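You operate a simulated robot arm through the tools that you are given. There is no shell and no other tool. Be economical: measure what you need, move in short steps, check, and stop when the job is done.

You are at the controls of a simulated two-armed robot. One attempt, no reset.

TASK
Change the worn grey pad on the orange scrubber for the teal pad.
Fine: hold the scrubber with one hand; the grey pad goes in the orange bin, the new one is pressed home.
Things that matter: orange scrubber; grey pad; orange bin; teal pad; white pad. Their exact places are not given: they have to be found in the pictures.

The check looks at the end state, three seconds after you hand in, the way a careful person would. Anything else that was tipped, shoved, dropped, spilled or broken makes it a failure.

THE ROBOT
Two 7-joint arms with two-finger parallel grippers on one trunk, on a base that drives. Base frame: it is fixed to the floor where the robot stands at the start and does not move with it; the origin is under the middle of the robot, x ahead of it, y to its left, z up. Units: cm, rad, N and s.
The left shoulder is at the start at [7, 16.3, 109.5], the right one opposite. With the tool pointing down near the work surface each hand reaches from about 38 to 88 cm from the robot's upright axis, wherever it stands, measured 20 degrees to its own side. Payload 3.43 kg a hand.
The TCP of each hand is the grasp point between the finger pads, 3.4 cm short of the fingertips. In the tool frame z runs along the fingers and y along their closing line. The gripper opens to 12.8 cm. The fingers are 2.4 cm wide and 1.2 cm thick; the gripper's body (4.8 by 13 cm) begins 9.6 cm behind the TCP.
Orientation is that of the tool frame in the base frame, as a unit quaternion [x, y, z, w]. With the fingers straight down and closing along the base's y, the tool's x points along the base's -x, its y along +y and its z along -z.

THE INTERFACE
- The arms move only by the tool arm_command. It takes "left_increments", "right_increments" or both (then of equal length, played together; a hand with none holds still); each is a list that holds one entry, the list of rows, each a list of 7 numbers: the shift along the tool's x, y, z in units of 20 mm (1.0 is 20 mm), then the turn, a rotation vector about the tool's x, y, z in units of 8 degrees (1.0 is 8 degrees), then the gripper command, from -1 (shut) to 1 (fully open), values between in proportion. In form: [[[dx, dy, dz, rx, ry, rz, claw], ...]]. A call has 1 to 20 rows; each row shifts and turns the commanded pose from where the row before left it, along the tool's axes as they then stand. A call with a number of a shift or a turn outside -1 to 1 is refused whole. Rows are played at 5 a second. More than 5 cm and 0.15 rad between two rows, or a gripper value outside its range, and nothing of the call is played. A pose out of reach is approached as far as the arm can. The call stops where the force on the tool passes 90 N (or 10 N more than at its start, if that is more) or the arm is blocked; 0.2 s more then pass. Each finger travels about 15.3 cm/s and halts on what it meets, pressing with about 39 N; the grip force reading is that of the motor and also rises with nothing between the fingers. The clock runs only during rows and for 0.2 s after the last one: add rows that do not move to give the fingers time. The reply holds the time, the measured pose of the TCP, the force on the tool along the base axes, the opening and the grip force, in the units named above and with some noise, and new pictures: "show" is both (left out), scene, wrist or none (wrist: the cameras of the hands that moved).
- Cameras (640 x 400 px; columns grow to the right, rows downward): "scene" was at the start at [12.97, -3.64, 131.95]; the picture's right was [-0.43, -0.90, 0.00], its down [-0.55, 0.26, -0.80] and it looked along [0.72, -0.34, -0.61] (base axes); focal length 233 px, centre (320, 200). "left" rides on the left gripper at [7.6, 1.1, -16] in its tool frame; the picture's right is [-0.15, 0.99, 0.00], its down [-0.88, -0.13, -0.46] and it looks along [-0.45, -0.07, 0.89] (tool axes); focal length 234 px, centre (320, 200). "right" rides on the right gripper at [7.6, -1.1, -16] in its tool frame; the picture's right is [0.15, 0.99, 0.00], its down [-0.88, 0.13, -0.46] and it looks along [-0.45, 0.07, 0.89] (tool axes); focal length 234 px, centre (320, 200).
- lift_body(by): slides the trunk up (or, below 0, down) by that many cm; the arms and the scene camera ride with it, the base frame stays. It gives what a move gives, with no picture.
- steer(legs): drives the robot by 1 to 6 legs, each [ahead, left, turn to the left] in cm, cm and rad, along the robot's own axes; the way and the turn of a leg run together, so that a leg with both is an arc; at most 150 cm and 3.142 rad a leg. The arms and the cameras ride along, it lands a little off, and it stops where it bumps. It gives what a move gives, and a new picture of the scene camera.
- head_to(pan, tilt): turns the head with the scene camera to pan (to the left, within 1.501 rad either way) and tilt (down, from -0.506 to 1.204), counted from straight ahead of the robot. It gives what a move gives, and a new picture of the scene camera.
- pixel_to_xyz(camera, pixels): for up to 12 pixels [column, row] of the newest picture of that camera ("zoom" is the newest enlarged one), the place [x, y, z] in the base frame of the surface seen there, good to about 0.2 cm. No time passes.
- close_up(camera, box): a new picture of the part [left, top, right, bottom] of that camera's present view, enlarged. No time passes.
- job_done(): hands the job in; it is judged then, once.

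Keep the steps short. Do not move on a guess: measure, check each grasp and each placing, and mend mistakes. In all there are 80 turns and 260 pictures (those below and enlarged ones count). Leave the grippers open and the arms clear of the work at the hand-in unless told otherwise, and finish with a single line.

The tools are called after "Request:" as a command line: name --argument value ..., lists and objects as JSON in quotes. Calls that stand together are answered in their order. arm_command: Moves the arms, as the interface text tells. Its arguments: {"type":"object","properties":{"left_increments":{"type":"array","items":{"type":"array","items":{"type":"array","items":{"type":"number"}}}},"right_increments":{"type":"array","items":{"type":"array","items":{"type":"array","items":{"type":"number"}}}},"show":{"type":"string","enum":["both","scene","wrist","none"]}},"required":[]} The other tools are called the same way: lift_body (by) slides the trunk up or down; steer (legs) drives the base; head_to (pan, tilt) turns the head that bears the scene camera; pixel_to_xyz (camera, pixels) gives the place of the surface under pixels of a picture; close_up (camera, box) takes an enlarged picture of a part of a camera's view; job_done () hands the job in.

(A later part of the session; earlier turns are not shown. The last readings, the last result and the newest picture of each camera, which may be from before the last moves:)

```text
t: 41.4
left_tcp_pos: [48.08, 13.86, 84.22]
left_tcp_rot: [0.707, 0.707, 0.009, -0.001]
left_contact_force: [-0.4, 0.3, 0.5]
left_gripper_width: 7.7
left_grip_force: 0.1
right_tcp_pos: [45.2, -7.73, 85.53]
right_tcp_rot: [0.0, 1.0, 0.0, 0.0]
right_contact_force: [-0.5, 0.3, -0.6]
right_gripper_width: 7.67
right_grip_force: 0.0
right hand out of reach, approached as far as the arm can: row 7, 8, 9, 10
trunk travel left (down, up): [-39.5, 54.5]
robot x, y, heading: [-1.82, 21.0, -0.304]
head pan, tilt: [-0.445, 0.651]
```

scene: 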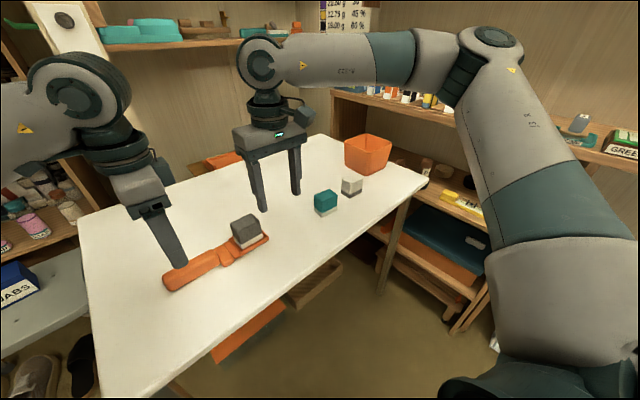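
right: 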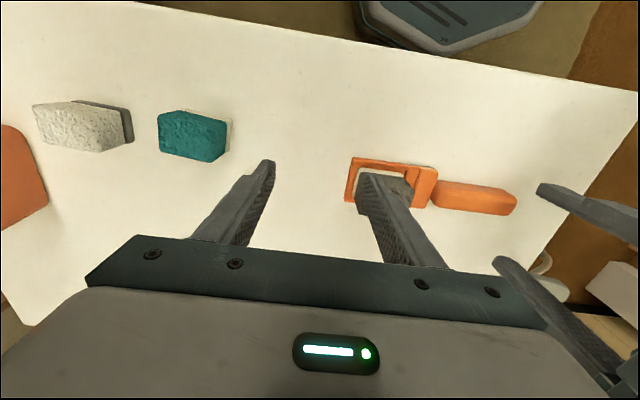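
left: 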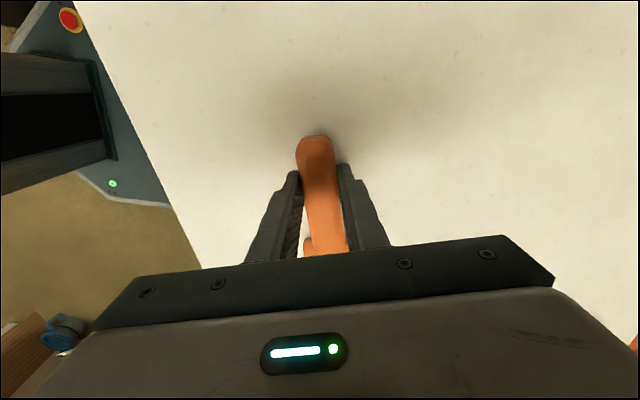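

It only gains a little. The pad needs to be further to the robot's right, so I test how far the left hand can come over to the right, shifting both hands 14–16 cm in −y at this height.

Request:
arm_command --left_increments '[[[0, 0, 0, 0, 0, 0, 0.2], [0, 0, 0, 0, 0, 0, 0.2], [-0.9, 0, 0, 0, 0, 0, 0.2], [-0.9, 0, 0, 0, 0, 0, 0.2], [-0.9, 0, 0, 0, 0, 0, 0.2], [-0.9, 0, 0, 0, 0, 0, 0.2], [-0.9, 0, 0, 0, 0, 0, 0.2], [-0.9, 0, 0, 0, 0, 0, 0.2], [-0.9, 0, 0, 0, 0, 0, 0.2], [-0.9, 0, 0, 0, 0, 0, 0.2], [0, 0, 0, 0, 0, 0, 0.2]]]' --right_increments '[[[0, -0.95, 0, 0, 0, 0, 0.2], [0, -0.95, 0, 0, 0, 0, 0.2], [0, -0.95, 0, 0, 0, 0, 0.2], [0, -0.95, 0, 0, 0, 0, 0.2], [0, -0.95, 0, 0, 0, 0, 0.2], [0, -0.95, 0, 0, 0, 0, 0.2], [0, -0.95, 0, 0, 0, 0, 0.2], [0, -0.95, 0, 0, 0, 0, 0.2], [0, -0.95, 0, 0, 0, 0, 0.2], [0, -0.95, 0, 0, 0, 0, 0.2], [0, 0, 0, 0, 0, 0, 0.2]]]' --show "scene"

```text
t: 43.8
left_tcp_pos: [48.1, -0.36, 84.06]
left_tcp_rot: [0.707, 0.707, 0.009, -0.001]
left_contact_force: [-0.5, -0.4, 0.2]
left_gripper_width: 7.68
left_grip_force: 0.2
right_tcp_pos: [45.36, -26.78, 85.48]
right_tcp_rot: [0.0, 1.0, 0.0, 0.0]
right_contact_force: [0.1, -0.4, 0.0]
right_gripper_width: 7.69
right_grip_force: 0.1
trunk travel left (down, up): [-39.5, 54.5]
robot x, y, heading: [-1.87, 20.93, -0.301]
head pan, tilt: [-0.445, 0.651]
```

scene: 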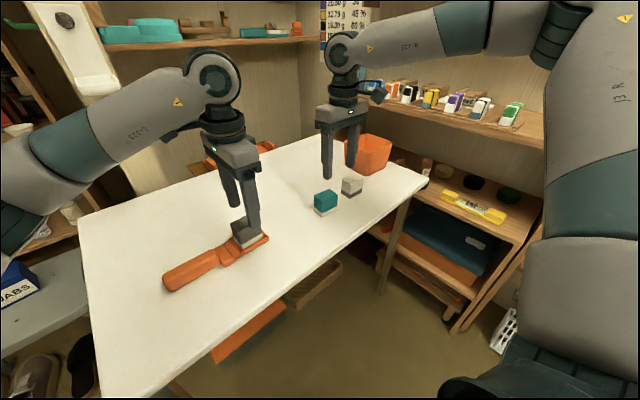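

The left hand reaches that easily. Before driving, I check that the right hand can work beside it by bringing it to (48, −14.4), which has the same spacing as pad to handle grip.

Request:
arm_command --right_increments '[[[-0.196, 0.889, 0.07, 0, 0, 0, 0.2], [-0.196, 0.889, 0.07, 0, 0, 0, 0.2], [-0.196, 0.889, 0.07, 0, 0, 0, 0.2], [-0.196, 0.889, 0.07, 0, 0, 0, 0.2], [-0.196, 0.889, 0.07, 0, 0, 0, 0.2], [-0.196, 0.889, 0.07, 0, 0, 0, 0.2], [-0.196, 0.889, 0.07, 0, 0, 0, 0.2], [0, 0, 0, 0, 0, 0, 0.2]]]' --show "scene"

```text
t: 45.5
left_tcp_pos: [48.07, -0.42, 84.07]
left_tcp_rot: [0.707, 0.707, 0.008, -0.001]
left_contact_force: [0.2, -0.1, -0.3]
left_gripper_width: 7.69
left_grip_force: 0.0
right_tcp_pos: [48.23, -14.51, 84.37]
right_tcp_rot: [0.0, 1.0, 0.0, 0.0]
right_contact_force: [-0.1, 1.0, 0.4]
right_gripper_width: 7.68
right_grip_force: 0.0
trunk travel left (down, up): [-39.5, 54.5]
robot x, y, heading: [-1.77, 20.83, -0.304]
head pan, tilt: [-0.445, 0.651]
```

scene: 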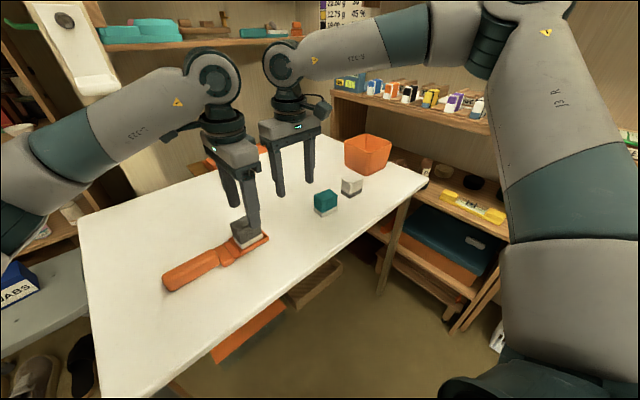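

That works. Before driving +14.5 in y I check the clearance between the left elbow and the stool and box on the left.

Request:
pixel_to_xyz --camera "scene" --pixels '[[15, 290], [60, 280], [50, 330], [10, 240], [40, 200], [70, 140], [25, 375], [80, 360], [100, 380], [5, 160], [8, 215], [30, 265]]'

Request:
head_to --pan 0.6 --tilt 0.75

```text
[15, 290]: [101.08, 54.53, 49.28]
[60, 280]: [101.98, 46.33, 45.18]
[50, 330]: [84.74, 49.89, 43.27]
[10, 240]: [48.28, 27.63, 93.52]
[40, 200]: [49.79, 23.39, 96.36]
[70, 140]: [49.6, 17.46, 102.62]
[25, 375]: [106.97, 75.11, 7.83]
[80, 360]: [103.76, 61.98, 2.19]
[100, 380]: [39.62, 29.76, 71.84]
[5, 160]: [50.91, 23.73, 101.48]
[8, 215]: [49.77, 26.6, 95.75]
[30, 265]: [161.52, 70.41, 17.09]
```

```text
t: 46.9
left_tcp_pos: [48.15, -0.4, 83.96]
left_tcp_rot: [0.708, 0.706, 0.009, -0.002]
left_contact_force: [0.3, 0.0, 0.4]
left_gripper_width: 7.69
left_grip_force: 0.1
right_tcp_pos: [48.24, -14.42, 84.45]
right_tcp_rot: [0.0, 1.0, 0.0, 0.0]
right_contact_force: [-0.3, -0.4, -0.5]
right_gripper_width: 7.67
right_grip_force: 0.1
trunk travel left (down, up): [-39.5, 54.5]
robot x, y, heading: [-1.98, 21.09, -0.304]
head pan, tilt: [0.6, 0.75]
```

scene: 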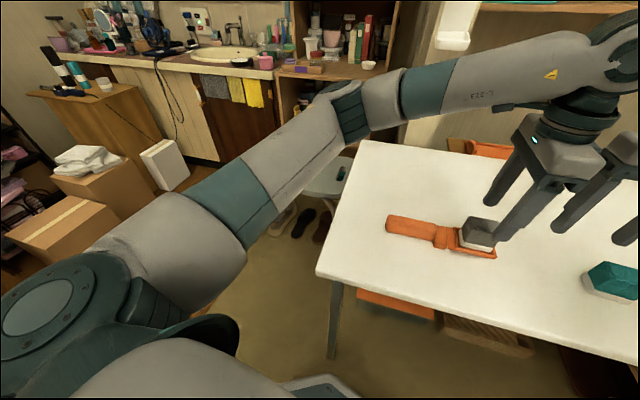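

The floor and the air to the left are free: stool top z≈45, elbow z≈95. I turn the head back and drive +14.5 cm in base y.

Request:
steer --legs '[[-4.35, 13.85, 0]]'

Request:
head_to --pan -0.3 --tilt 0.8

```text
t: 48.2
left_tcp_pos: [47.97, 14.24, 84.05]
left_tcp_rot: [0.707, 0.707, 0.008, -0.001]
left_contact_force: [-0.7, 0.2, -0.4]
left_gripper_width: 7.67
left_grip_force: 0.1
right_tcp_pos: [48.06, 0.22, 84.54]
right_tcp_rot: [-0.001, 1.0, 0.001, -0.001]
right_contact_force: [0.9, 1.0, 0.2]
right_gripper_width: 7.67
right_grip_force: 0.1
trunk travel left (down, up): [-39.5, 54.5]
robot x, y, heading: [-1.89, 35.33, -0.301]
head pan, tilt: [0.6, 0.75]
```

scene: 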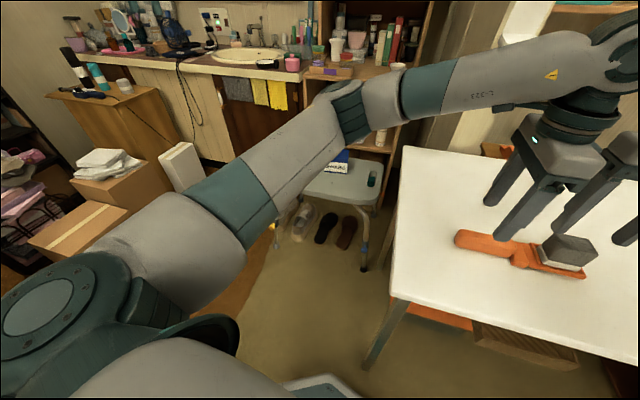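

```text
t: 49.4
left_tcp_pos: [47.98, 14.09, 84.12]
left_tcp_rot: [0.707, 0.707, 0.008, -0.001]
left_contact_force: [-0.2, 0.8, 0.5]
left_gripper_width: 7.68
left_grip_force: 0.0
right_tcp_pos: [48.21, 0.05, 84.45]
right_tcp_rot: [0.0, 1.0, 0.0, -0.001]
right_contact_force: [0.7, 0.3, -0.3]
right_gripper_width: 7.66
right_grip_force: 0.1
trunk travel left (down, up): [-39.5, 54.5]
robot x, y, heading: [-2.29, 35.41, -0.3]
head pan, tilt: [-0.3, 0.799]
```

scene: 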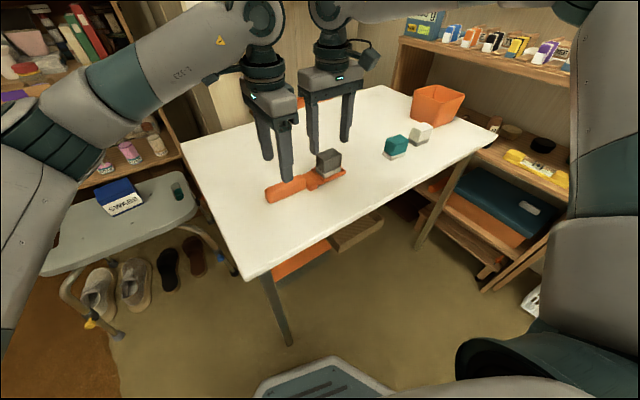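

Both hands are now right above their targets. First the left hand: lower 8 cm and close on the handle.

Request:
arm_command --left_increments '[[[0, 0.15, 0.8, 0, 0, 0, 0.2], [0, 0, 0.8, 0, 0, 0, 0.2], [0, 0, 0.8, 0, 0, 0, 0.2], [0, 0, 0.8, 0, 0, 0, 0.2], [0, 0, 0.8, 0, 0, 0, 0.2], [0, 0, 0, 0, 0, 0, -0.1], [0, 0, 0, 0, 0, 0, -0.4], [0, 0, 0, 0, 0, 0, -1], [0, 0, 0, 0, 0, 0, -1], [0, 0, 0, 0, 0, 0, -1]]]'

```text
t: 51.6
left_tcp_pos: [48.43, 14.23, 76.19]
left_tcp_rot: [0.707, 0.707, 0.009, -0.001]
left_contact_force: [-0.7, 0.7, 1.2]
left_gripper_width: 2.95
left_grip_force: 38.8
right_tcp_pos: [48.02, 0.07, 84.35]
right_tcp_rot: [-0.001, 1.0, 0.0, 0.0]
right_contact_force: [-0.3, -0.1, -0.3]
right_gripper_width: 7.69
right_grip_force: 0.0
trunk travel left (down, up): [-39.5, 54.5]
robot x, y, heading: [-2.16, 35.63, -0.301]
head pan, tilt: [-0.3, 0.799]
```

scene: 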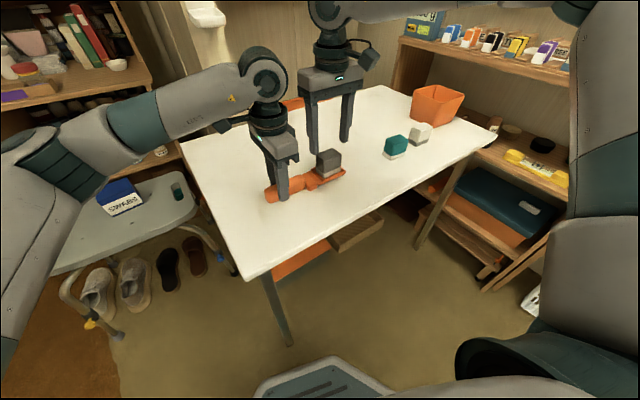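
left: 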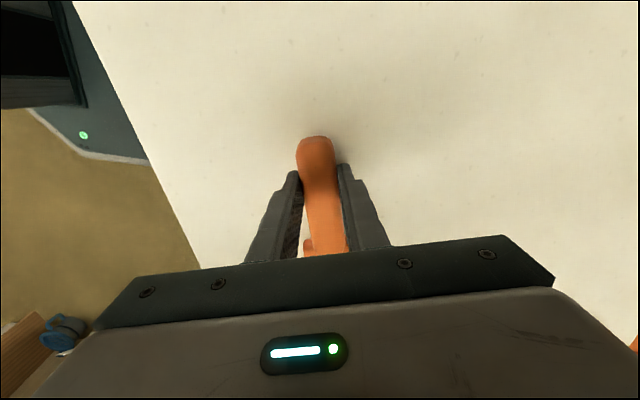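

The handle is held at 2.95 cm. I verify where the grey pad and the right fingers are in the enlarged view.

Request:
close_up --camera "scene" --box '[280, 120, 376, 180]'

Request:
close_up --camera "right" --box '[220, 130, 460, 280]'

Request:
pixel_to_xyz --camera "scene" --pixels '[[318, 155], [334, 150], [341, 158], [324, 164], [329, 157], [344, 172]]'

```text
6.67 times, centred on (328, 150) of scene
```

zoom: 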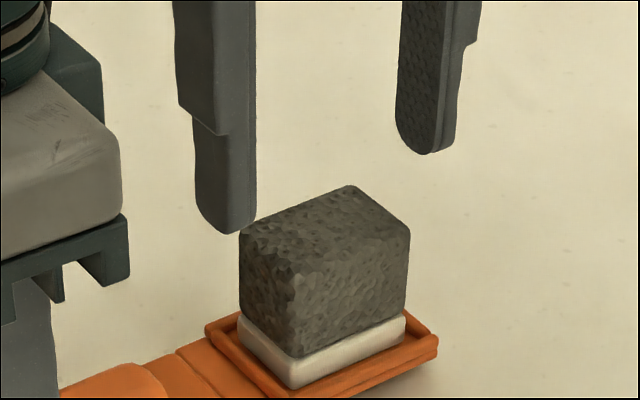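

```text
2.67 times, centred on (340, 205) of right
```

zoom: 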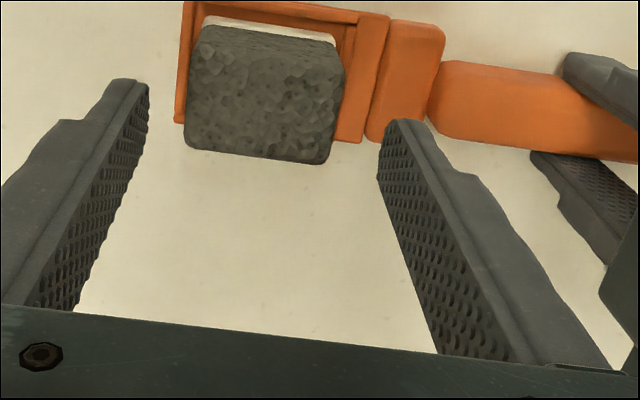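

```text
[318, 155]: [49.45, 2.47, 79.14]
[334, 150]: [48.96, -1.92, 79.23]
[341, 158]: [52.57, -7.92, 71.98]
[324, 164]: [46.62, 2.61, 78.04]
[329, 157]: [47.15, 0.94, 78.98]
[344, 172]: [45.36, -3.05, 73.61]
```

The pad is still centred and the fingers straddle it. I lower the right hand 6.3 cm, putting tips at about 74.7 just above the frame rim at 74, and close on the grey pad.

Request:
arm_command --right_increments '[[[0, 0, 0.8, 0, 0, 0, 0.2], [0, 0, 0.8, 0, 0, 0, 0.2], [0, 0, 0.8, 0, 0, 0, 0.2], [0, 0, 0.77, 0, 0, 0, 0.2], [0, 0, 0, 0, 0, 0, 0.2], [0, 0, 0, 0, 0, 0, 0], [0, 0, 0, 0, 0, 0, -0.2], [0, 0, 0, 0, 0, 0, -1], [0, 0, 0, 0, 0, 0, -1], [0, 0, 0, 0, 0, 0, -1]]]'

```text
t: 53.8
left_tcp_pos: [48.41, 14.28, 75.98]
left_tcp_rot: [0.706, 0.708, 0.008, -0.001]
left_contact_force: [-1.5, 11.5, 4.1]
left_gripper_width: 2.91
left_grip_force: 38.9
right_tcp_pos: [48.21, 0.11, 78.16]
right_tcp_rot: [0.0, 1.0, 0.0, 0.001]
right_contact_force: [1.1, -12.6, -1.7]
right_gripper_width: 5.52
right_grip_force: 39.0
trunk travel left (down, up): [-39.5, 54.5]
robot x, y, heading: [-1.99, 35.2, -0.298]
head pan, tilt: [-0.3, 0.799]
```

scene: 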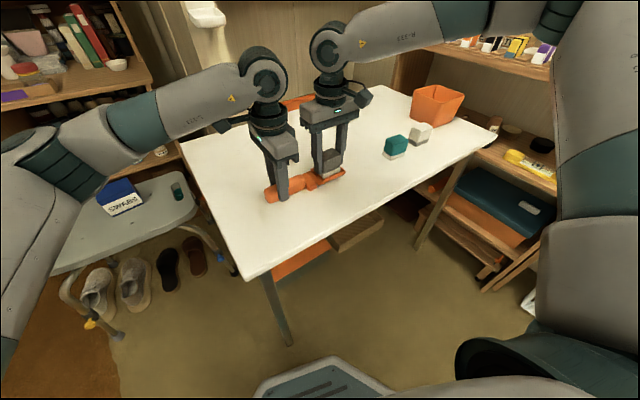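
right: 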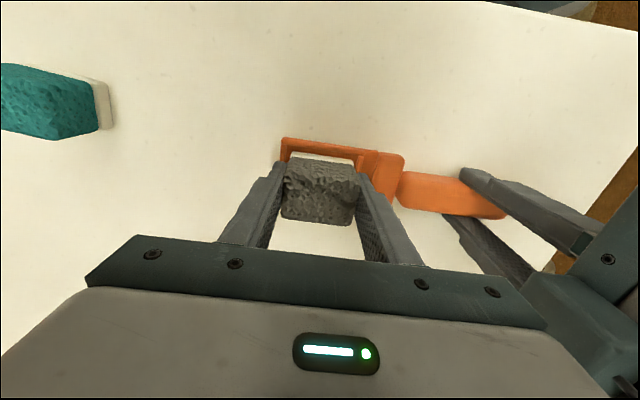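

The pad is gripped at 5.5 cm. I pull straight up slowly, 4 cm, while the left hand holds.

Request:
arm_command --right_increments '[[[0, 0, -0.15, 0, 0, 0, -1], [0, 0, -0.15, 0, 0, 0, -1], [0, 0, -0.15, 0, 0, 0, -1], [0, 0, -0.15, 0, 0, 0, -1], [0, 0, -0.2, 0, 0, 0, -1], [0, 0, -0.2, 0, 0, 0, -1], [0, 0, -0.25, 0, 0, 0, -1], [0, 0, -0.25, 0, 0, 0, -1], [0, 0, -0.25, 0, 0, 0, -1], [0, 0, -0.25, 0, 0, 0, -1]]]'

```text
t: 56.0
left_tcp_pos: [48.42, 14.26, 76.22]
left_tcp_rot: [0.707, 0.707, 0.009, -0.002]
left_contact_force: [-0.8, 0.0, 0.9]
left_gripper_width: 2.9
left_grip_force: 38.7
right_tcp_pos: [48.11, 0.18, 82.1]
right_tcp_rot: [-0.001, 1.0, -0.001, 0.001]
right_contact_force: [0.0, -0.3, 0.7]
right_gripper_width: 5.48
right_grip_force: 39.0
trunk travel left (down, up): [-39.5, 54.5]
robot x, y, heading: [-1.84, 35.26, -0.299]
head pan, tilt: [-0.3, 0.799]
```

scene: 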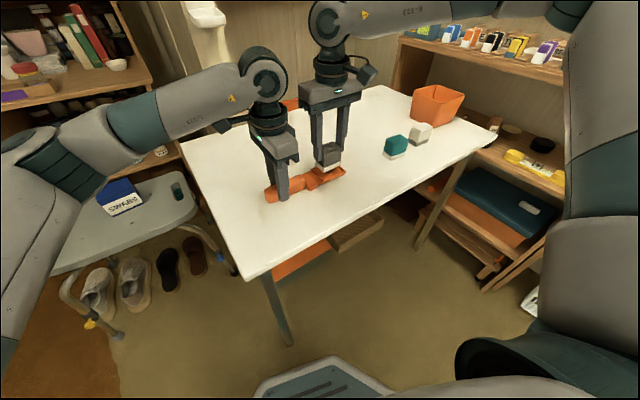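
right: 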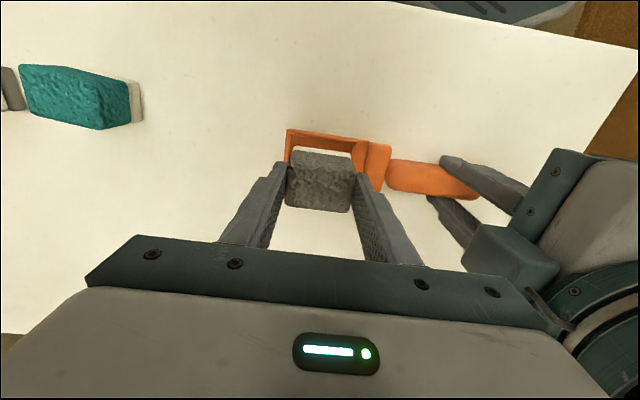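

The pad came up. I raise it another 9 cm and check the tray and the bottom of the pad.

Request:
arm_command --right_increments '[[[0, 0, -0.75, 0, 0, 0, -1], [0, 0, -0.75, 0, 0, 0, -1], [0, 0, -0.75, 0, 0, 0, -1], [0, 0, -0.75, 0, 0, 0, -1], [0, 0, -0.75, 0, 0, 0, -1], [0, 0, -0.75, 0, 0, 0, -1]]]' --show "none"

Request:
close_up --camera "scene" --box '[250, 90, 410, 205]'

Request:
close_up --camera "scene" --box '[370, 70, 500, 160]'

Request:
pixel_to_xyz --camera "zoom" --pixels '[[205, 120], [240, 80], [470, 115], [455, 215], [270, 265], [400, 250], [350, 150], [340, 190], [420, 180], [260, 180], [60, 345], [95, 340]]'

```text
t: 57.4
left_tcp_pos: [48.38, 14.27, 76.04]
left_tcp_rot: [0.707, 0.707, 0.008, -0.002]
left_contact_force: [-0.1, 0.6, 1.0]
left_gripper_width: 2.9
left_grip_force: 38.7
right_tcp_pos: [48.19, 0.11, 90.94]
right_tcp_rot: [0.0, 1.0, -0.001, 0.0]
right_contact_force: [-0.4, 0.6, -0.6]
right_gripper_width: 5.45
right_grip_force: 38.0
trunk travel left (down, up): [-39.5, 54.5]
robot x, y, heading: [-2.47, 35.68, -0.301]
head pan, tilt: [-0.3, 0.799]
```

```text
3.48 times, centred on (330, 148) of scene
```

zoom: 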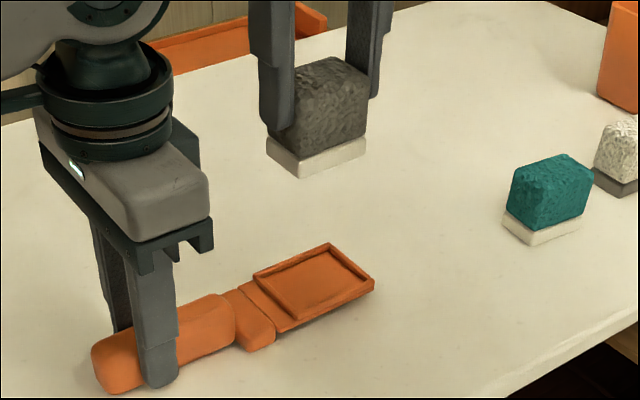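

```text
4.44 times, centred on (435, 115) of scene
```

zoom: 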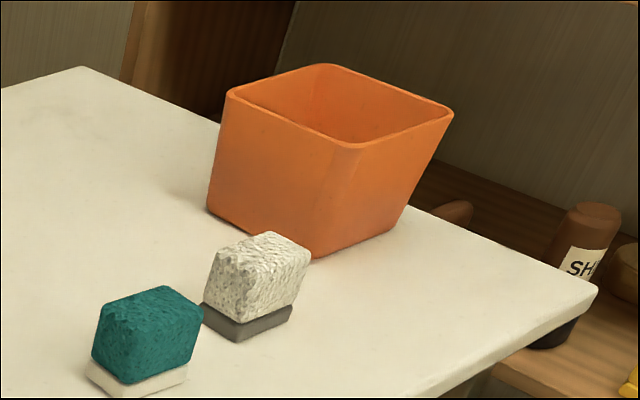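

```text
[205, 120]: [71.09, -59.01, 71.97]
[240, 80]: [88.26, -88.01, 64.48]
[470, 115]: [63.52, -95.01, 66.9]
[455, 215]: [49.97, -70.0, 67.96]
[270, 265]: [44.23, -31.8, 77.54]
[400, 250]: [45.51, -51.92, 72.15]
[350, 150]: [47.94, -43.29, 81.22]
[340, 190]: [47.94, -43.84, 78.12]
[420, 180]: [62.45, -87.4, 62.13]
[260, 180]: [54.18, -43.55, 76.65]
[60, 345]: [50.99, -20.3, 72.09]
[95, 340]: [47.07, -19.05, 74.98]
```

The grey pad is off with its backing, and the tray is empty. The bin is too far from this stance, so I release the handle, raise the left hand, and then drive.

Request:
arm_command --left_increments '[[[0, 0, 0, 0, 0, 0, -0.4], [0, 0, 0, 0, 0, 0, 0], [0, 0, 0, 0, 0, 0, 0.2], [0, 0, 0, 0, 0, 0, 0.2], [0, 0, -1, 0, 0, 0, 0.2], [0, 0, -1, 0, 0, 0, 0.2], [0, 0, -1, 0, 0, 0, 0.2], [0, 0, -1, 0, 0, 0, 0.2], [0, 0, -1, 0, 0, 0, 0.2], [0, 0, 0, 0, 0, 0, 0.2]]]' --show "none"

Request:
steer --legs '[[7.4, -23.9, 0]]'

```text
t: 59.6
left_tcp_pos: [48.27, 14.05, 86.11]
left_tcp_rot: [0.707, 0.707, 0.009, 0.0]
left_contact_force: [0.2, 0.3, -0.1]
left_gripper_width: 7.68
left_grip_force: 0.1
right_tcp_pos: [48.19, 0.13, 91.03]
right_tcp_rot: [-0.001, 1.0, 0.0, 0.0]
right_contact_force: [0.9, -0.4, -0.6]
right_gripper_width: 5.47
right_grip_force: 38.6
trunk travel left (down, up): [-39.5, 54.5]
robot x, y, heading: [-2.15, 35.38, -0.301]
head pan, tilt: [-0.3, 0.799]
```

```text
t: 61.4
left_tcp_pos: [48.26, -11.02, 86.12]
left_tcp_rot: [0.707, 0.707, 0.009, -0.001]
left_contact_force: [0.2, 0.4, -0.5]
left_gripper_width: 7.68
left_grip_force: 0.0
right_tcp_pos: [48.27, -25.09, 91.04]
right_tcp_rot: [-0.001, 1.0, 0.001, 0.0]
right_contact_force: [-1.8, 0.1, 0.0]
right_gripper_width: 5.47
right_grip_force: 38.7
trunk travel left (down, up): [-39.5, 54.5]
robot x, y, heading: [-1.95, 10.23, -0.3]
head pan, tilt: [-0.3, 0.799]
```

scene: 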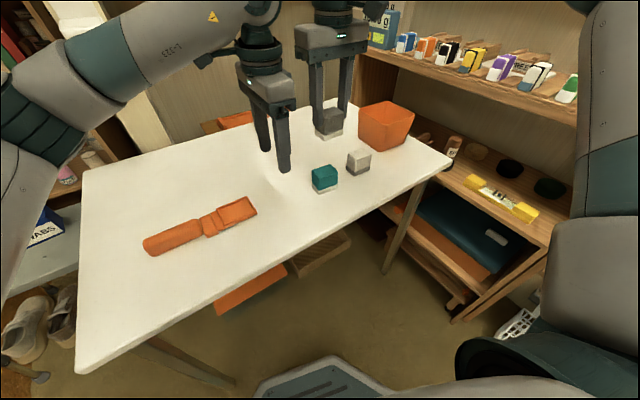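

Now I measure the bin's rim in an enlarged view.

Request:
close_up --camera "scene" --box '[346, 88, 426, 138]'

Request:
close_up --camera "right" --box '[0, 0, 320, 200]'

```text
8.00 times, centred on (386, 113) of scene
```

zoom: 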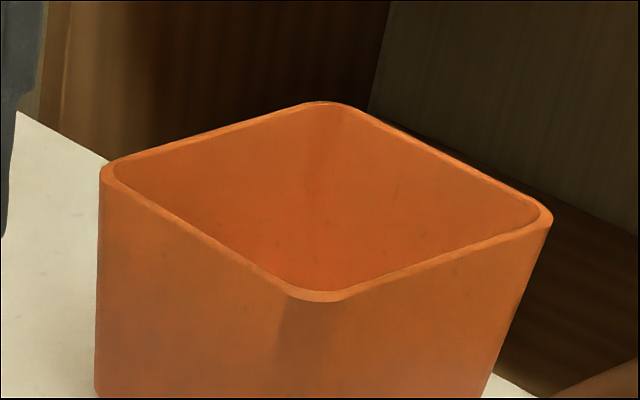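

```text
2.00 times, centred on (160, 100) of right
```

zoom: 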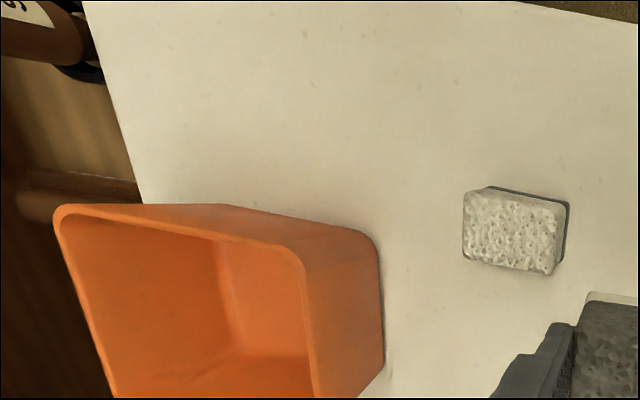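

Request:
pixel_to_xyz --camera "scene" --pixels '[[385.4, 125.0], [359.6, 109.4], [414.4, 114.6], [386.6, 101.1], [387, 115], [371, 116.8], [400, 120.4], [373, 104.8], [400, 107.1]]'

```text
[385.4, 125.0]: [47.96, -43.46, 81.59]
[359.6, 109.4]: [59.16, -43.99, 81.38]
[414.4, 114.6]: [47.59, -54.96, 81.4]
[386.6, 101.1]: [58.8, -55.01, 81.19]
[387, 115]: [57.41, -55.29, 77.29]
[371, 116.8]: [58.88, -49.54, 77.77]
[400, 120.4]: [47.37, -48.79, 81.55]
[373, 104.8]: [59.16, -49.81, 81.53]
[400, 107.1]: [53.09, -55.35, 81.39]
```

The bin's rim spans x 47.5–59 and y −43.4 to −55.3, at z 81.5. I carry the pad over its centre, (53.3, −49.3), at z 91.

Request:
arm_command --right_increments '[[[-0.193, -0.931, 0, 0, 0, 0, -1], [-0.193, -0.931, 0, 0, 0, 0, -1], [-0.193, -0.931, 0, 0, 0, 0, -1], [-0.193, -0.931, 0, 0, 0, 0, -1], [-0.193, -0.931, 0, 0, 0, 0, -1], [-0.193, -0.931, 0, 0, 0, 0, -1], [-0.193, -0.931, 0, 0, 0, 0, -1], [-0.193, -0.931, 0, 0, 0, 0, -1], [-0.193, -0.931, 0, 0, 0, 0, -1], [-0.193, -0.931, 0, 0, 0, 0, -1], [-0.193, -0.931, 0, 0, 0, 0, -1], [-0.193, -0.931, 0, 0, 0, 0, -1], [-0.193, -0.931, 0, 0, 0, 0, -1], [0, 0, 0, 0, 0, 0, -1]]]'

```text
t: 64.4
left_tcp_pos: [48.39, -10.88, 86.21]
left_tcp_rot: [0.707, 0.707, 0.009, -0.001]
left_contact_force: [0.2, 0.2, -0.8]
left_gripper_width: 7.67
left_grip_force: 0.0
right_tcp_pos: [52.37, -47.97, 90.8]
right_tcp_rot: [0.0, 1.0, -0.001, 0.0]
right_contact_force: [0.1, 0.7, -1.4]
right_gripper_width: 5.48
right_grip_force: 39.2
right hand out of reach, approached as far as the arm can: row 13
trunk travel left (down, up): [-39.5, 54.5]
robot x, y, heading: [-1.98, 10.09, -0.303]
head pan, tilt: [-0.3, 0.799]
```

scene: 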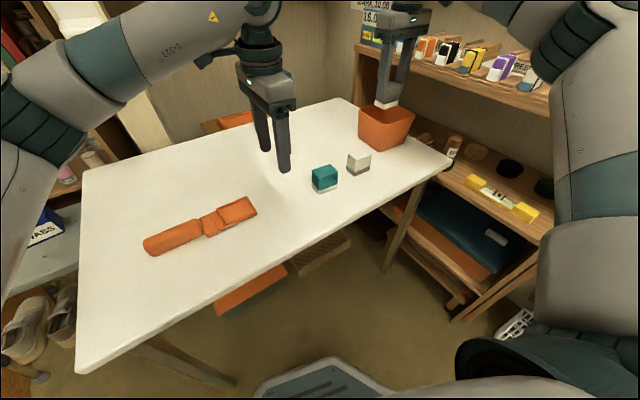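
right: 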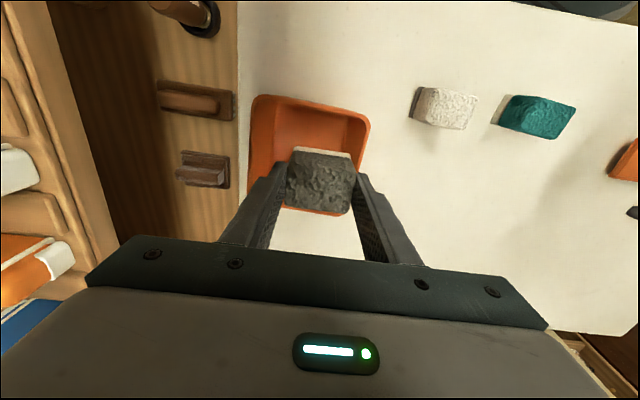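

It stopped at the reach edge, 1 cm short. I move the hand back 5 cm in +y and drive the robot 6 cm in −y and 1 cm ahead, so it arrives over the centre with reach to spare.

Request:
arm_command --right_increments '[[[0, 0.75, 0, 0, 0, 0, -1], [0, 0.75, 0, 0, 0, 0, -1], [0, 0.75, 0, 0, 0, 0, -1], [0, 0, 0, 0, 0, 0, -1]]]' --show "none"

Request:
steer --legs '[[2.73, -5.43, 0]]'

```text
t: 65.4
left_tcp_pos: [48.34, -11.03, 86.2]
left_tcp_rot: [0.706, 0.708, 0.009, -0.001]
left_contact_force: [0.2, -0.2, 0.2]
left_gripper_width: 7.67
left_grip_force: 0.1
right_tcp_pos: [52.32, -43.53, 90.84]
right_tcp_rot: [-0.002, 1.0, 0.0, 0.0]
right_contact_force: [-0.1, 0.1, 0.0]
right_gripper_width: 5.46
right_grip_force: 39.1
trunk travel left (down, up): [-39.5, 54.5]
robot x, y, heading: [-1.84, 10.25, -0.294]
head pan, tilt: [-0.3, 0.799]
```

```text
t: 66.4
left_tcp_pos: [49.23, -17.16, 86.16]
left_tcp_rot: [0.707, 0.707, 0.009, -0.002]
left_contact_force: [-0.9, 1.0, -0.4]
left_gripper_width: 7.69
left_grip_force: 0.1
right_tcp_pos: [53.34, -49.72, 90.7]
right_tcp_rot: [0.0, 1.0, 0.001, 0.001]
right_contact_force: [0.2, 0.2, -0.8]
right_gripper_width: 5.47
right_grip_force: 39.1
trunk travel left (down, up): [-39.5, 54.5]
robot x, y, heading: [-1.21, 4.05, -0.3]
head pan, tilt: [-0.3, 0.799]
```

scene: 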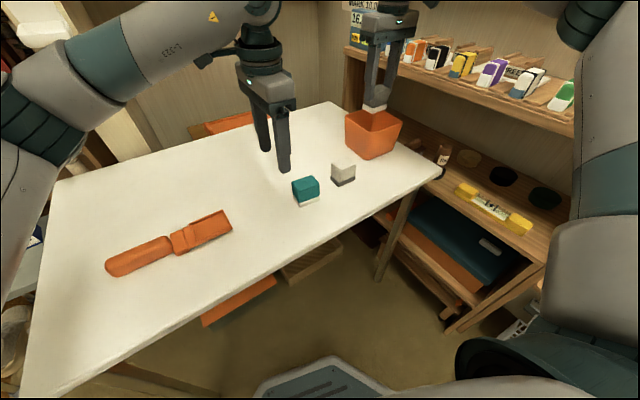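

It is centred over the bin. I lower to TCP z≈80.2 and check before letting go.

Request:
arm_command --right_increments '[[[0, 0.2, 0.875, 0, 0, 0, -1], [0, 0, 0.875, 0, 0, 0, -1], [0, 0, 0.875, 0, 0, 0, -1], [0, 0, 0.875, 0, 0, 0, -1], [0, 0, 0.875, 0, 0, 0, -1], [0, 0, 0.875, 0, 0, 0, -1], [0, 0, 0, 0, 0, 0, -1]]]'

```text
t: 68.0
left_tcp_pos: [49.37, -17.06, 86.2]
left_tcp_rot: [0.706, 0.708, 0.008, -0.002]
left_contact_force: [0.0, -0.1, 0.4]
left_gripper_width: 7.71
left_grip_force: 0.1
right_tcp_pos: [53.43, -49.11, 80.34]
right_tcp_rot: [-0.001, 1.0, 0.0, 0.0]
right_contact_force: [-0.5, 0.1, -0.2]
right_gripper_width: 5.45
right_grip_force: 39.2
trunk travel left (down, up): [-39.5, 54.5]
robot x, y, heading: [-0.95, 4.0, -0.301]
head pan, tilt: [-0.3, 0.799]
```

scene: 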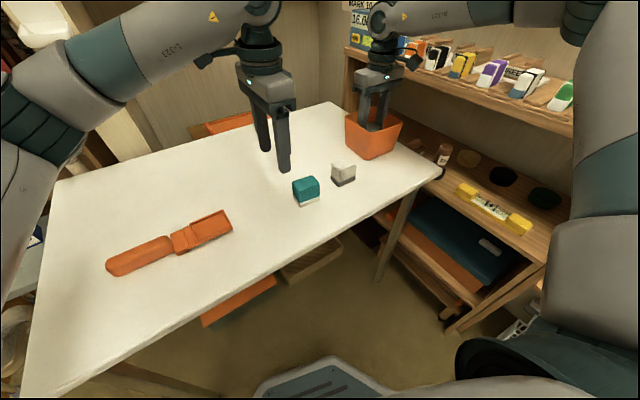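
right: 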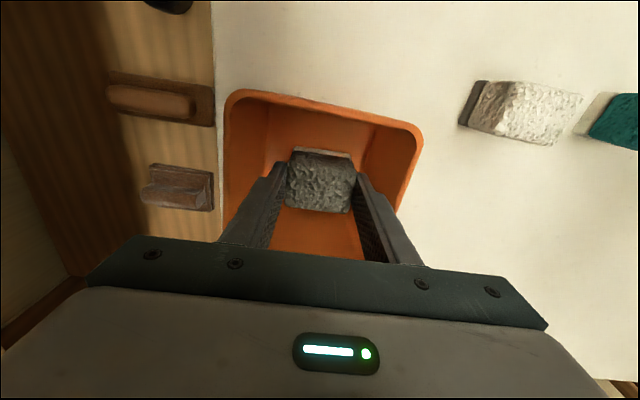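

The pad is inside the bin. I open to about 7.2 cm, clear of the walls, and rise straight up.

Request:
arm_command --right_increments '[[[0, 0, 0, 0, 0, 0, -0.1], [0, 0, 0, 0, 0, 0, 0.05], [0, 0, 0, 0, 0, 0, 0.1], [0, 0, 0, 0, 0, 0, 0.1], [0, 0, -0.9, 0, 0, 0, 0.1], [0, 0, -0.9, 0, 0, 0, 0.1], [0, 0, -0.9, 0, 0, 0, 0.1], [0, 0, -0.9, 0, 0, 0, 0.1], [0, 0, -0.9, 0, 0, 0, 0.1], [0, 0, -0.9, 0, 0, 0, 0.1], [0, 0, 0, 0, 0, 0, 0.1]]]'

```text
t: 70.4
left_tcp_pos: [49.38, -17.07, 86.23]
left_tcp_rot: [0.706, 0.708, 0.008, -0.001]
left_contact_force: [-0.7, 0.2, -0.5]
left_gripper_width: 7.68
left_grip_force: 0.0
right_tcp_pos: [53.39, -49.12, 91.18]
right_tcp_rot: [-0.001, 1.0, 0.001, 0.0]
right_contact_force: [0.2, 0.3, -0.6]
right_gripper_width: 7.03
right_grip_force: 0.1
trunk travel left (down, up): [-39.5, 54.5]
robot x, y, heading: [-0.91, 4.07, -0.298]
head pan, tilt: [-0.3, 0.799]
```

scene: 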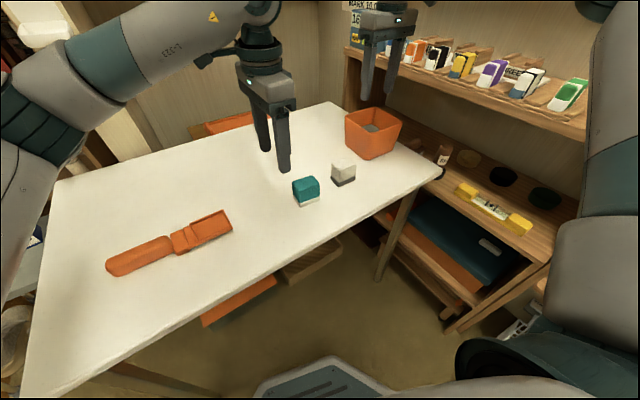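
right: 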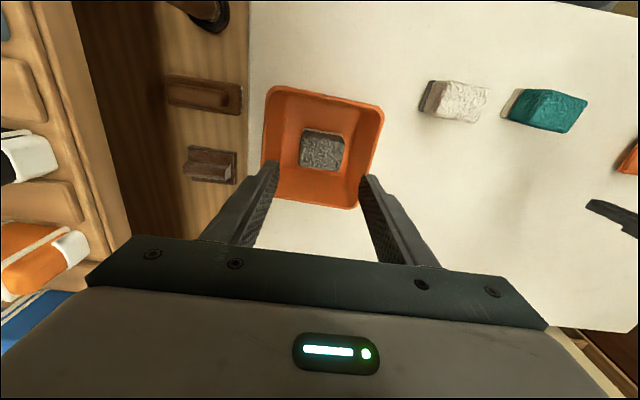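

The grey pad lies in the bin. I drive back to the former stance, which brings the left hand over the handle again.

Request:
steer --legs '[[-10.2, 29.6, 0]]'

```text
t: 72.5
left_tcp_pos: [48.36, 14.39, 86.28]
left_tcp_rot: [0.706, 0.708, 0.009, -0.001]
left_contact_force: [0.4, -0.2, 0.0]
left_gripper_width: 7.68
left_grip_force: 0.2
right_tcp_pos: [52.48, -17.79, 91.09]
right_tcp_rot: [-0.002, 1.0, 0.0, 0.0]
right_contact_force: [-0.4, -0.3, 0.3]
right_gripper_width: 7.03
right_grip_force: 0.0
trunk travel left (down, up): [-39.5, 54.5]
robot x, y, heading: [-2.15, 35.33, -0.299]
head pan, tilt: [-0.3, 0.799]
```

scene: 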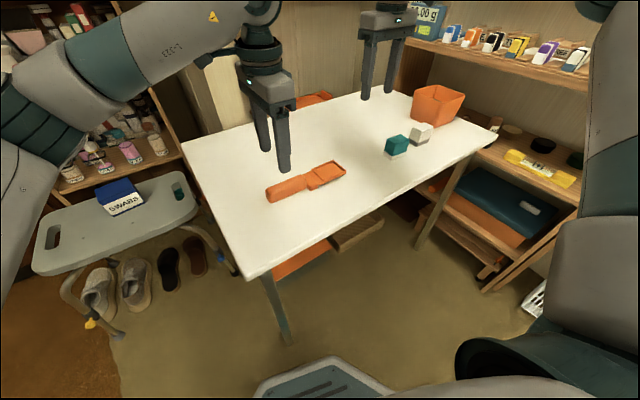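

Left hand: lower 10 cm and close on the handle. Meanwhile I look closely at the teal pad for its orientation.

Request:
arm_command --left_increments '[[[0, 0, 1, 0, 0, 0, 0.2], [0, 0, 1, 0, 0, 0, 0.2], [0, 0, 1, 0, 0, 0, 0.2], [0, 0, 1, 0, 0, 0, 0.2], [0, 0, 1, 0, 0, 0, 0.2], [0, 0, 0.05, 0, 0, 0, 0.2], [0, 0, 0, 0, 0, 0, -0.1], [0, 0, 0, 0, 0, 0, -0.4], [0, 0, 0, 0, 0, 0, -1], [0, 0, 0, 0, 0, 0, -1], [0, 0, 0, 0, 0, 0, -1]]]' --show "none"

Request:
close_up --camera "right" --box '[170, 60, 490, 260]'

Request:
close_up --camera "scene" --box '[372, 115, 444, 160]'

```text
t: 74.9
left_tcp_pos: [48.49, 14.44, 76.14]
left_tcp_rot: [0.707, 0.707, 0.01, -0.001]
left_contact_force: [-1.0, 0.9, 1.0]
left_gripper_width: 2.92
left_grip_force: 38.6
right_tcp_pos: [52.49, -17.83, 91.09]
right_tcp_rot: [-0.002, 1.0, 0.0, 0.0]
right_contact_force: [0.9, -0.6, -0.6]
right_gripper_width: 7.04
right_grip_force: 0.0
trunk travel left (down, up): [-39.5, 54.5]
robot x, y, heading: [-2.23, 35.38, -0.296]
head pan, tilt: [-0.3, 0.799]
```

```text
2.00 times, centred on (330, 160) of right
```

zoom: 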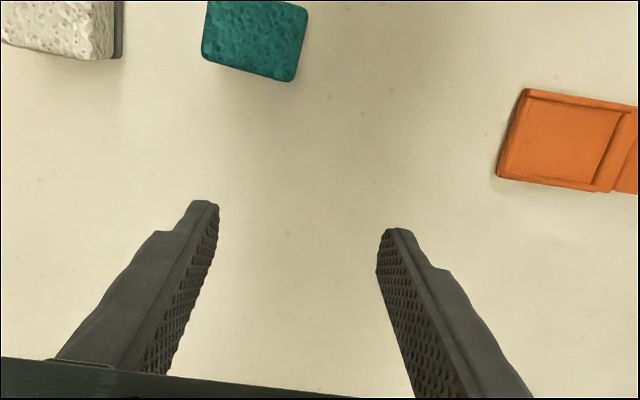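

```text
8.89 times, centred on (408, 138) of scene
```

zoom: 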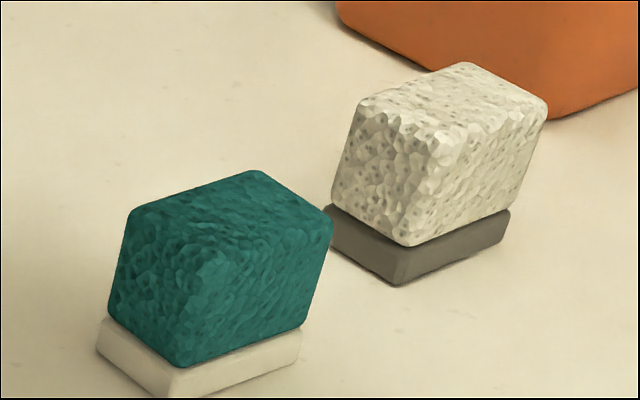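

I measure the teal pad's corners in this enlarged view.

Request:
pixel_to_xyz --camera "zoom" --pixels '[[140, 215], [250, 176], [322, 213], [205, 255], [230, 210], [170, 380], [104, 338], [296, 345], [240, 360], [120, 280], [240, 310], [360, 110]]'

Request:
pixel_to_xyz --camera "right" --pixels '[[273, 70], [318, 98], [322, 65], [275, 87], [295, 80], [312, 69], [419, 148], [434, 105], [480, 110]]'

```text
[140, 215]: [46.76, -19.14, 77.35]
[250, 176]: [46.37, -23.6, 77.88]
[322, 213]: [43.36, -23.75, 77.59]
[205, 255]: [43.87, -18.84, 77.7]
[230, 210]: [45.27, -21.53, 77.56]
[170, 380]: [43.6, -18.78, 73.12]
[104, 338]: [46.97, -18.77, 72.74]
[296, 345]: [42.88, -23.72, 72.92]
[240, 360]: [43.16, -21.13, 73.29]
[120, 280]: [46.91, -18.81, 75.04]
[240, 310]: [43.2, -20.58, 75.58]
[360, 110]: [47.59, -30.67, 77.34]
```

```text
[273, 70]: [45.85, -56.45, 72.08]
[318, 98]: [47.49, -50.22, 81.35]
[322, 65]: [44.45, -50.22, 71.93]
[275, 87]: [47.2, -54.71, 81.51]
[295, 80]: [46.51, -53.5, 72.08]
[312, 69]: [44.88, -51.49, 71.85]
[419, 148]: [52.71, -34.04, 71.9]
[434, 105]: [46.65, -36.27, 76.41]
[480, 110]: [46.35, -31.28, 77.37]
```

The left hand holds the handle. The teal pad's centre is (45.0, −21.3), top 77.6, turned about 5°. I move the right hand over it, turn 5°, and lower to z≈84.

Request:
arm_command --right_increments '[[[0.75, -0.348, 0, 0, 0, 0, 0.2], [0.75, -0.348, 0, 0, 0, 0, 0.2], [0.75, -0.348, 0, 0, 0, 0, 0.2], [0.75, -0.348, 0, 0, 0, 0, 0.2], [0.75, -0.348, 0, 0, 0, 0, 0.2], [0, 0, 0.88, 0, 0, 0.625, 0.2], [0, 0, 0.88, 0, 0, 0, 0.2], [0, 0, 0.88, 0, 0, 0, 0.2], [0, 0, 0.88, 0, 0, 0, 0.2], [0, 0, 0, 0, 0, 0, 0.2]]]'

```text
t: 77.1
left_tcp_pos: [48.57, 14.37, 76.11]
left_tcp_rot: [0.706, 0.708, 0.008, -0.001]
left_contact_force: [0.1, -0.8, 0.5]
left_gripper_width: 2.91
left_grip_force: 38.8
right_tcp_pos: [45.06, -21.16, 84.03]
right_tcp_rot: [0.042, 0.999, 0.0, 0.0]
right_contact_force: [-0.1, -0.5, 0.0]
right_gripper_width: 7.69
right_grip_force: 0.0
trunk travel left (down, up): [-39.5, 54.5]
robot x, y, heading: [-1.86, 35.35, -0.301]
head pan, tilt: [-0.3, 0.799]
```

scene: 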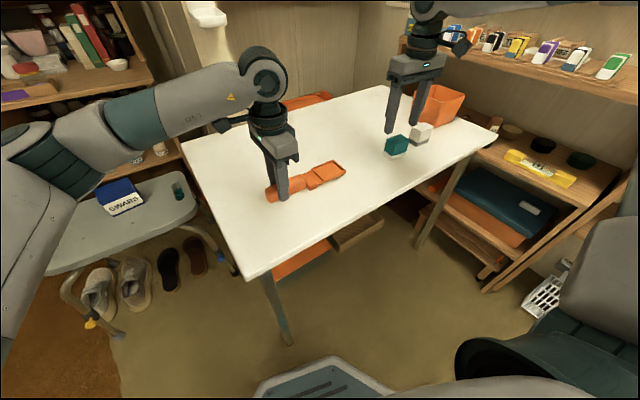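
right: 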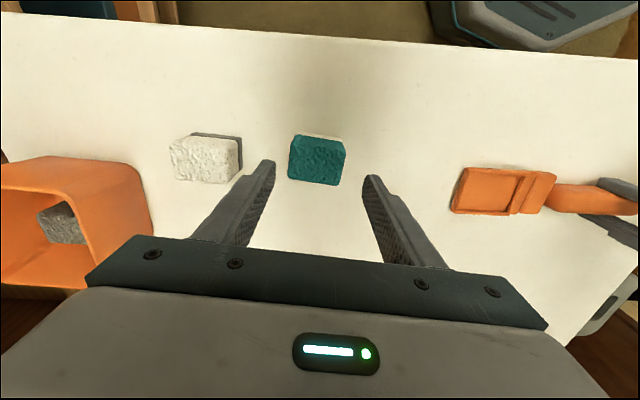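

It is aligned. I lower 7.1 cm to z≈76.9 and close gently onto the teal pad.

Request:
arm_command --right_increments '[[[0, -0.05, 0.89, 0, 0, 0, 0.2], [0, 0, 0.89, 0, 0, 0, 0.2], [0, 0, 0.89, 0, 0, 0, 0.2], [0, 0, 0.89, 0, 0, 0, 0.2], [0, 0, 0, 0, 0, 0, 0.2], [0, 0, 0, 0, 0, 0, 0.0], [0, 0, 0, 0, 0, 0, -0.1], [0, 0, 0, 0, 0, 0, -0.2], [0, 0, 0, 0, 0, 0, -1], [0, 0, 0, 0, 0, 0, -1], [0, 0, 0, 0, 0, 0, -1]]]'

```text
t: 79.5
left_tcp_pos: [48.44, 14.37, 76.09]
left_tcp_rot: [0.706, 0.708, 0.009, -0.002]
left_contact_force: [-0.3, -0.9, 1.1]
left_gripper_width: 2.93
left_grip_force: 39.3
right_tcp_pos: [45.06, -21.68, 76.93]
right_tcp_rot: [0.042, 0.999, 0.0, 0.0]
right_contact_force: [0.1, 0.2, 0.2]
right_gripper_width: 5.47
right_grip_force: 38.9
trunk travel left (down, up): [-39.5, 54.5]
robot x, y, heading: [-2.22, 35.47, -0.301]
head pan, tilt: [-0.3, 0.799]
```

scene: 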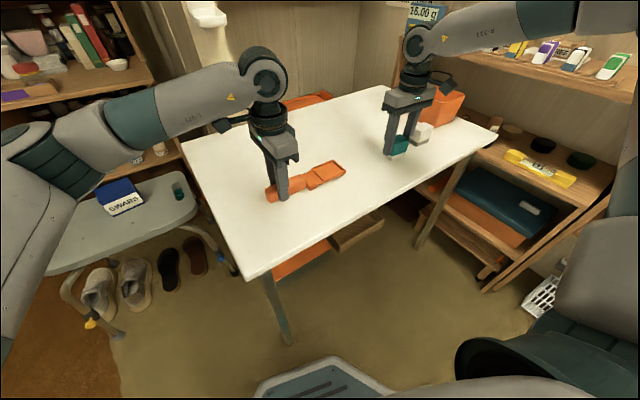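
right: 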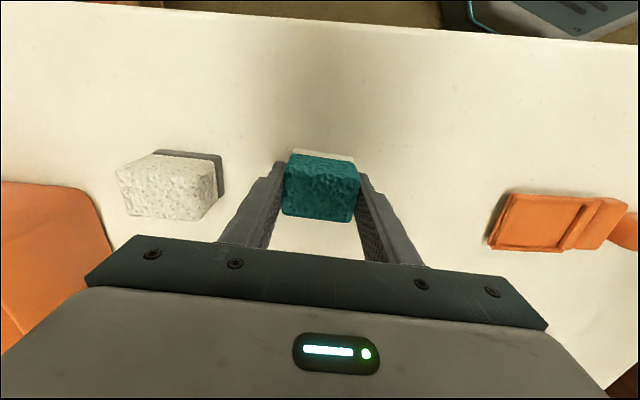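

The teal pad is gripped at 5.47 cm. I lift it 10 cm and at the same time re-measure the empty tray.

Request:
arm_command --right_increments '[[[0, 0, -0.5, 0, 0, 0, -1], [0, 0, -0.9, 0, 0, 0, -1], [0, 0, -0.9, 0, 0, 0, -1], [0, 0, -0.9, 0, 0, -0.625, -1], [0, 0, -0.9, 0, 0, 0, -1], [0, 0, -0.9, 0, 0, 0, -1], [0, 0, 0, 0, 0, 0, -1]]]'

Request:
close_up --camera "scene" --box '[294, 150, 358, 190]'

```text
t: 81.1
left_tcp_pos: [48.54, 14.36, 76.02]
left_tcp_rot: [0.707, 0.707, 0.009, -0.002]
left_contact_force: [0.6, 0.3, 1.6]
left_gripper_width: 2.89
left_grip_force: 39.2
right_tcp_pos: [45.02, -21.54, 86.83]
right_tcp_rot: [-0.002, 1.0, -0.001, 0.0]
right_contact_force: [-0.2, -0.2, -0.6]
right_gripper_width: 5.48
right_grip_force: 39.2
trunk travel left (down, up): [-39.5, 54.5]
robot x, y, heading: [-2.38, 35.73, -0.299]
head pan, tilt: [-0.3, 0.799]
```

scene: 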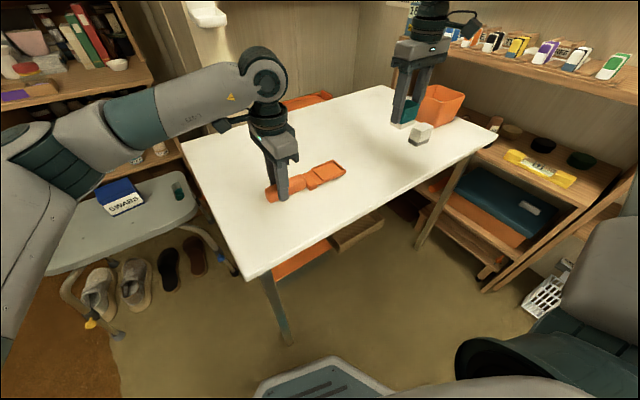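
right: 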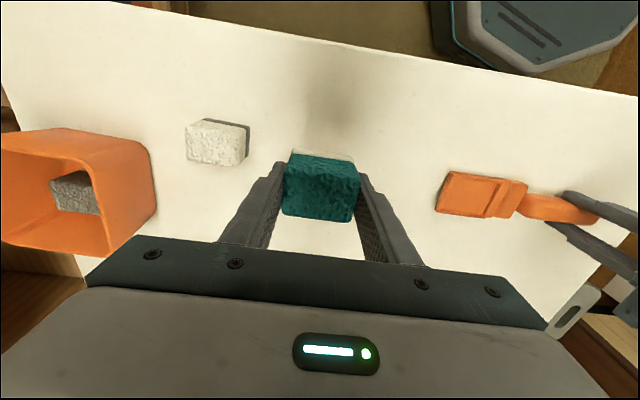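

```text
10.00 times, centred on (326, 170) of scene
```

zoom: 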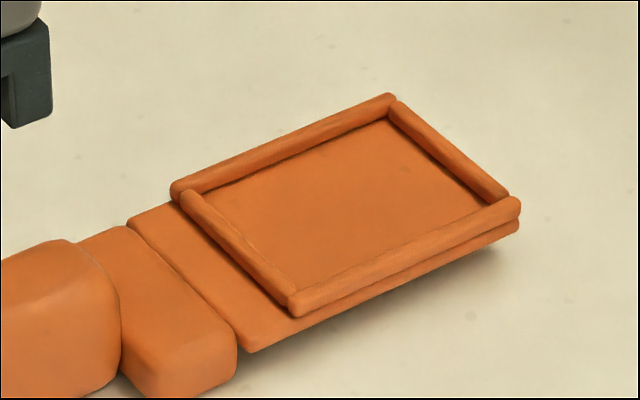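

I measure the midlines of the four rims and the floor.

Request:
pixel_to_xyz --camera "zoom" --pixels '[[230, 163], [340, 114], [430, 135], [480, 174], [460, 224], [350, 268], [265, 265], [215, 222], [345, 195], [300, 230], [390, 150], [230, 200]]'

```text
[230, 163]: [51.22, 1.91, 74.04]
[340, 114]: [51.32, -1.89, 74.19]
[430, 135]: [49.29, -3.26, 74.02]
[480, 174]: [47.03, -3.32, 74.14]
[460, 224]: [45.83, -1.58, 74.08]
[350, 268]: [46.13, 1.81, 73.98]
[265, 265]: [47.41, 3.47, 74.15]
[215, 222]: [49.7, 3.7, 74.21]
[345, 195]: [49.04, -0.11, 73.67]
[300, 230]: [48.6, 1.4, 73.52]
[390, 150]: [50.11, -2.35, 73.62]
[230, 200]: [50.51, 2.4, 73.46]
```

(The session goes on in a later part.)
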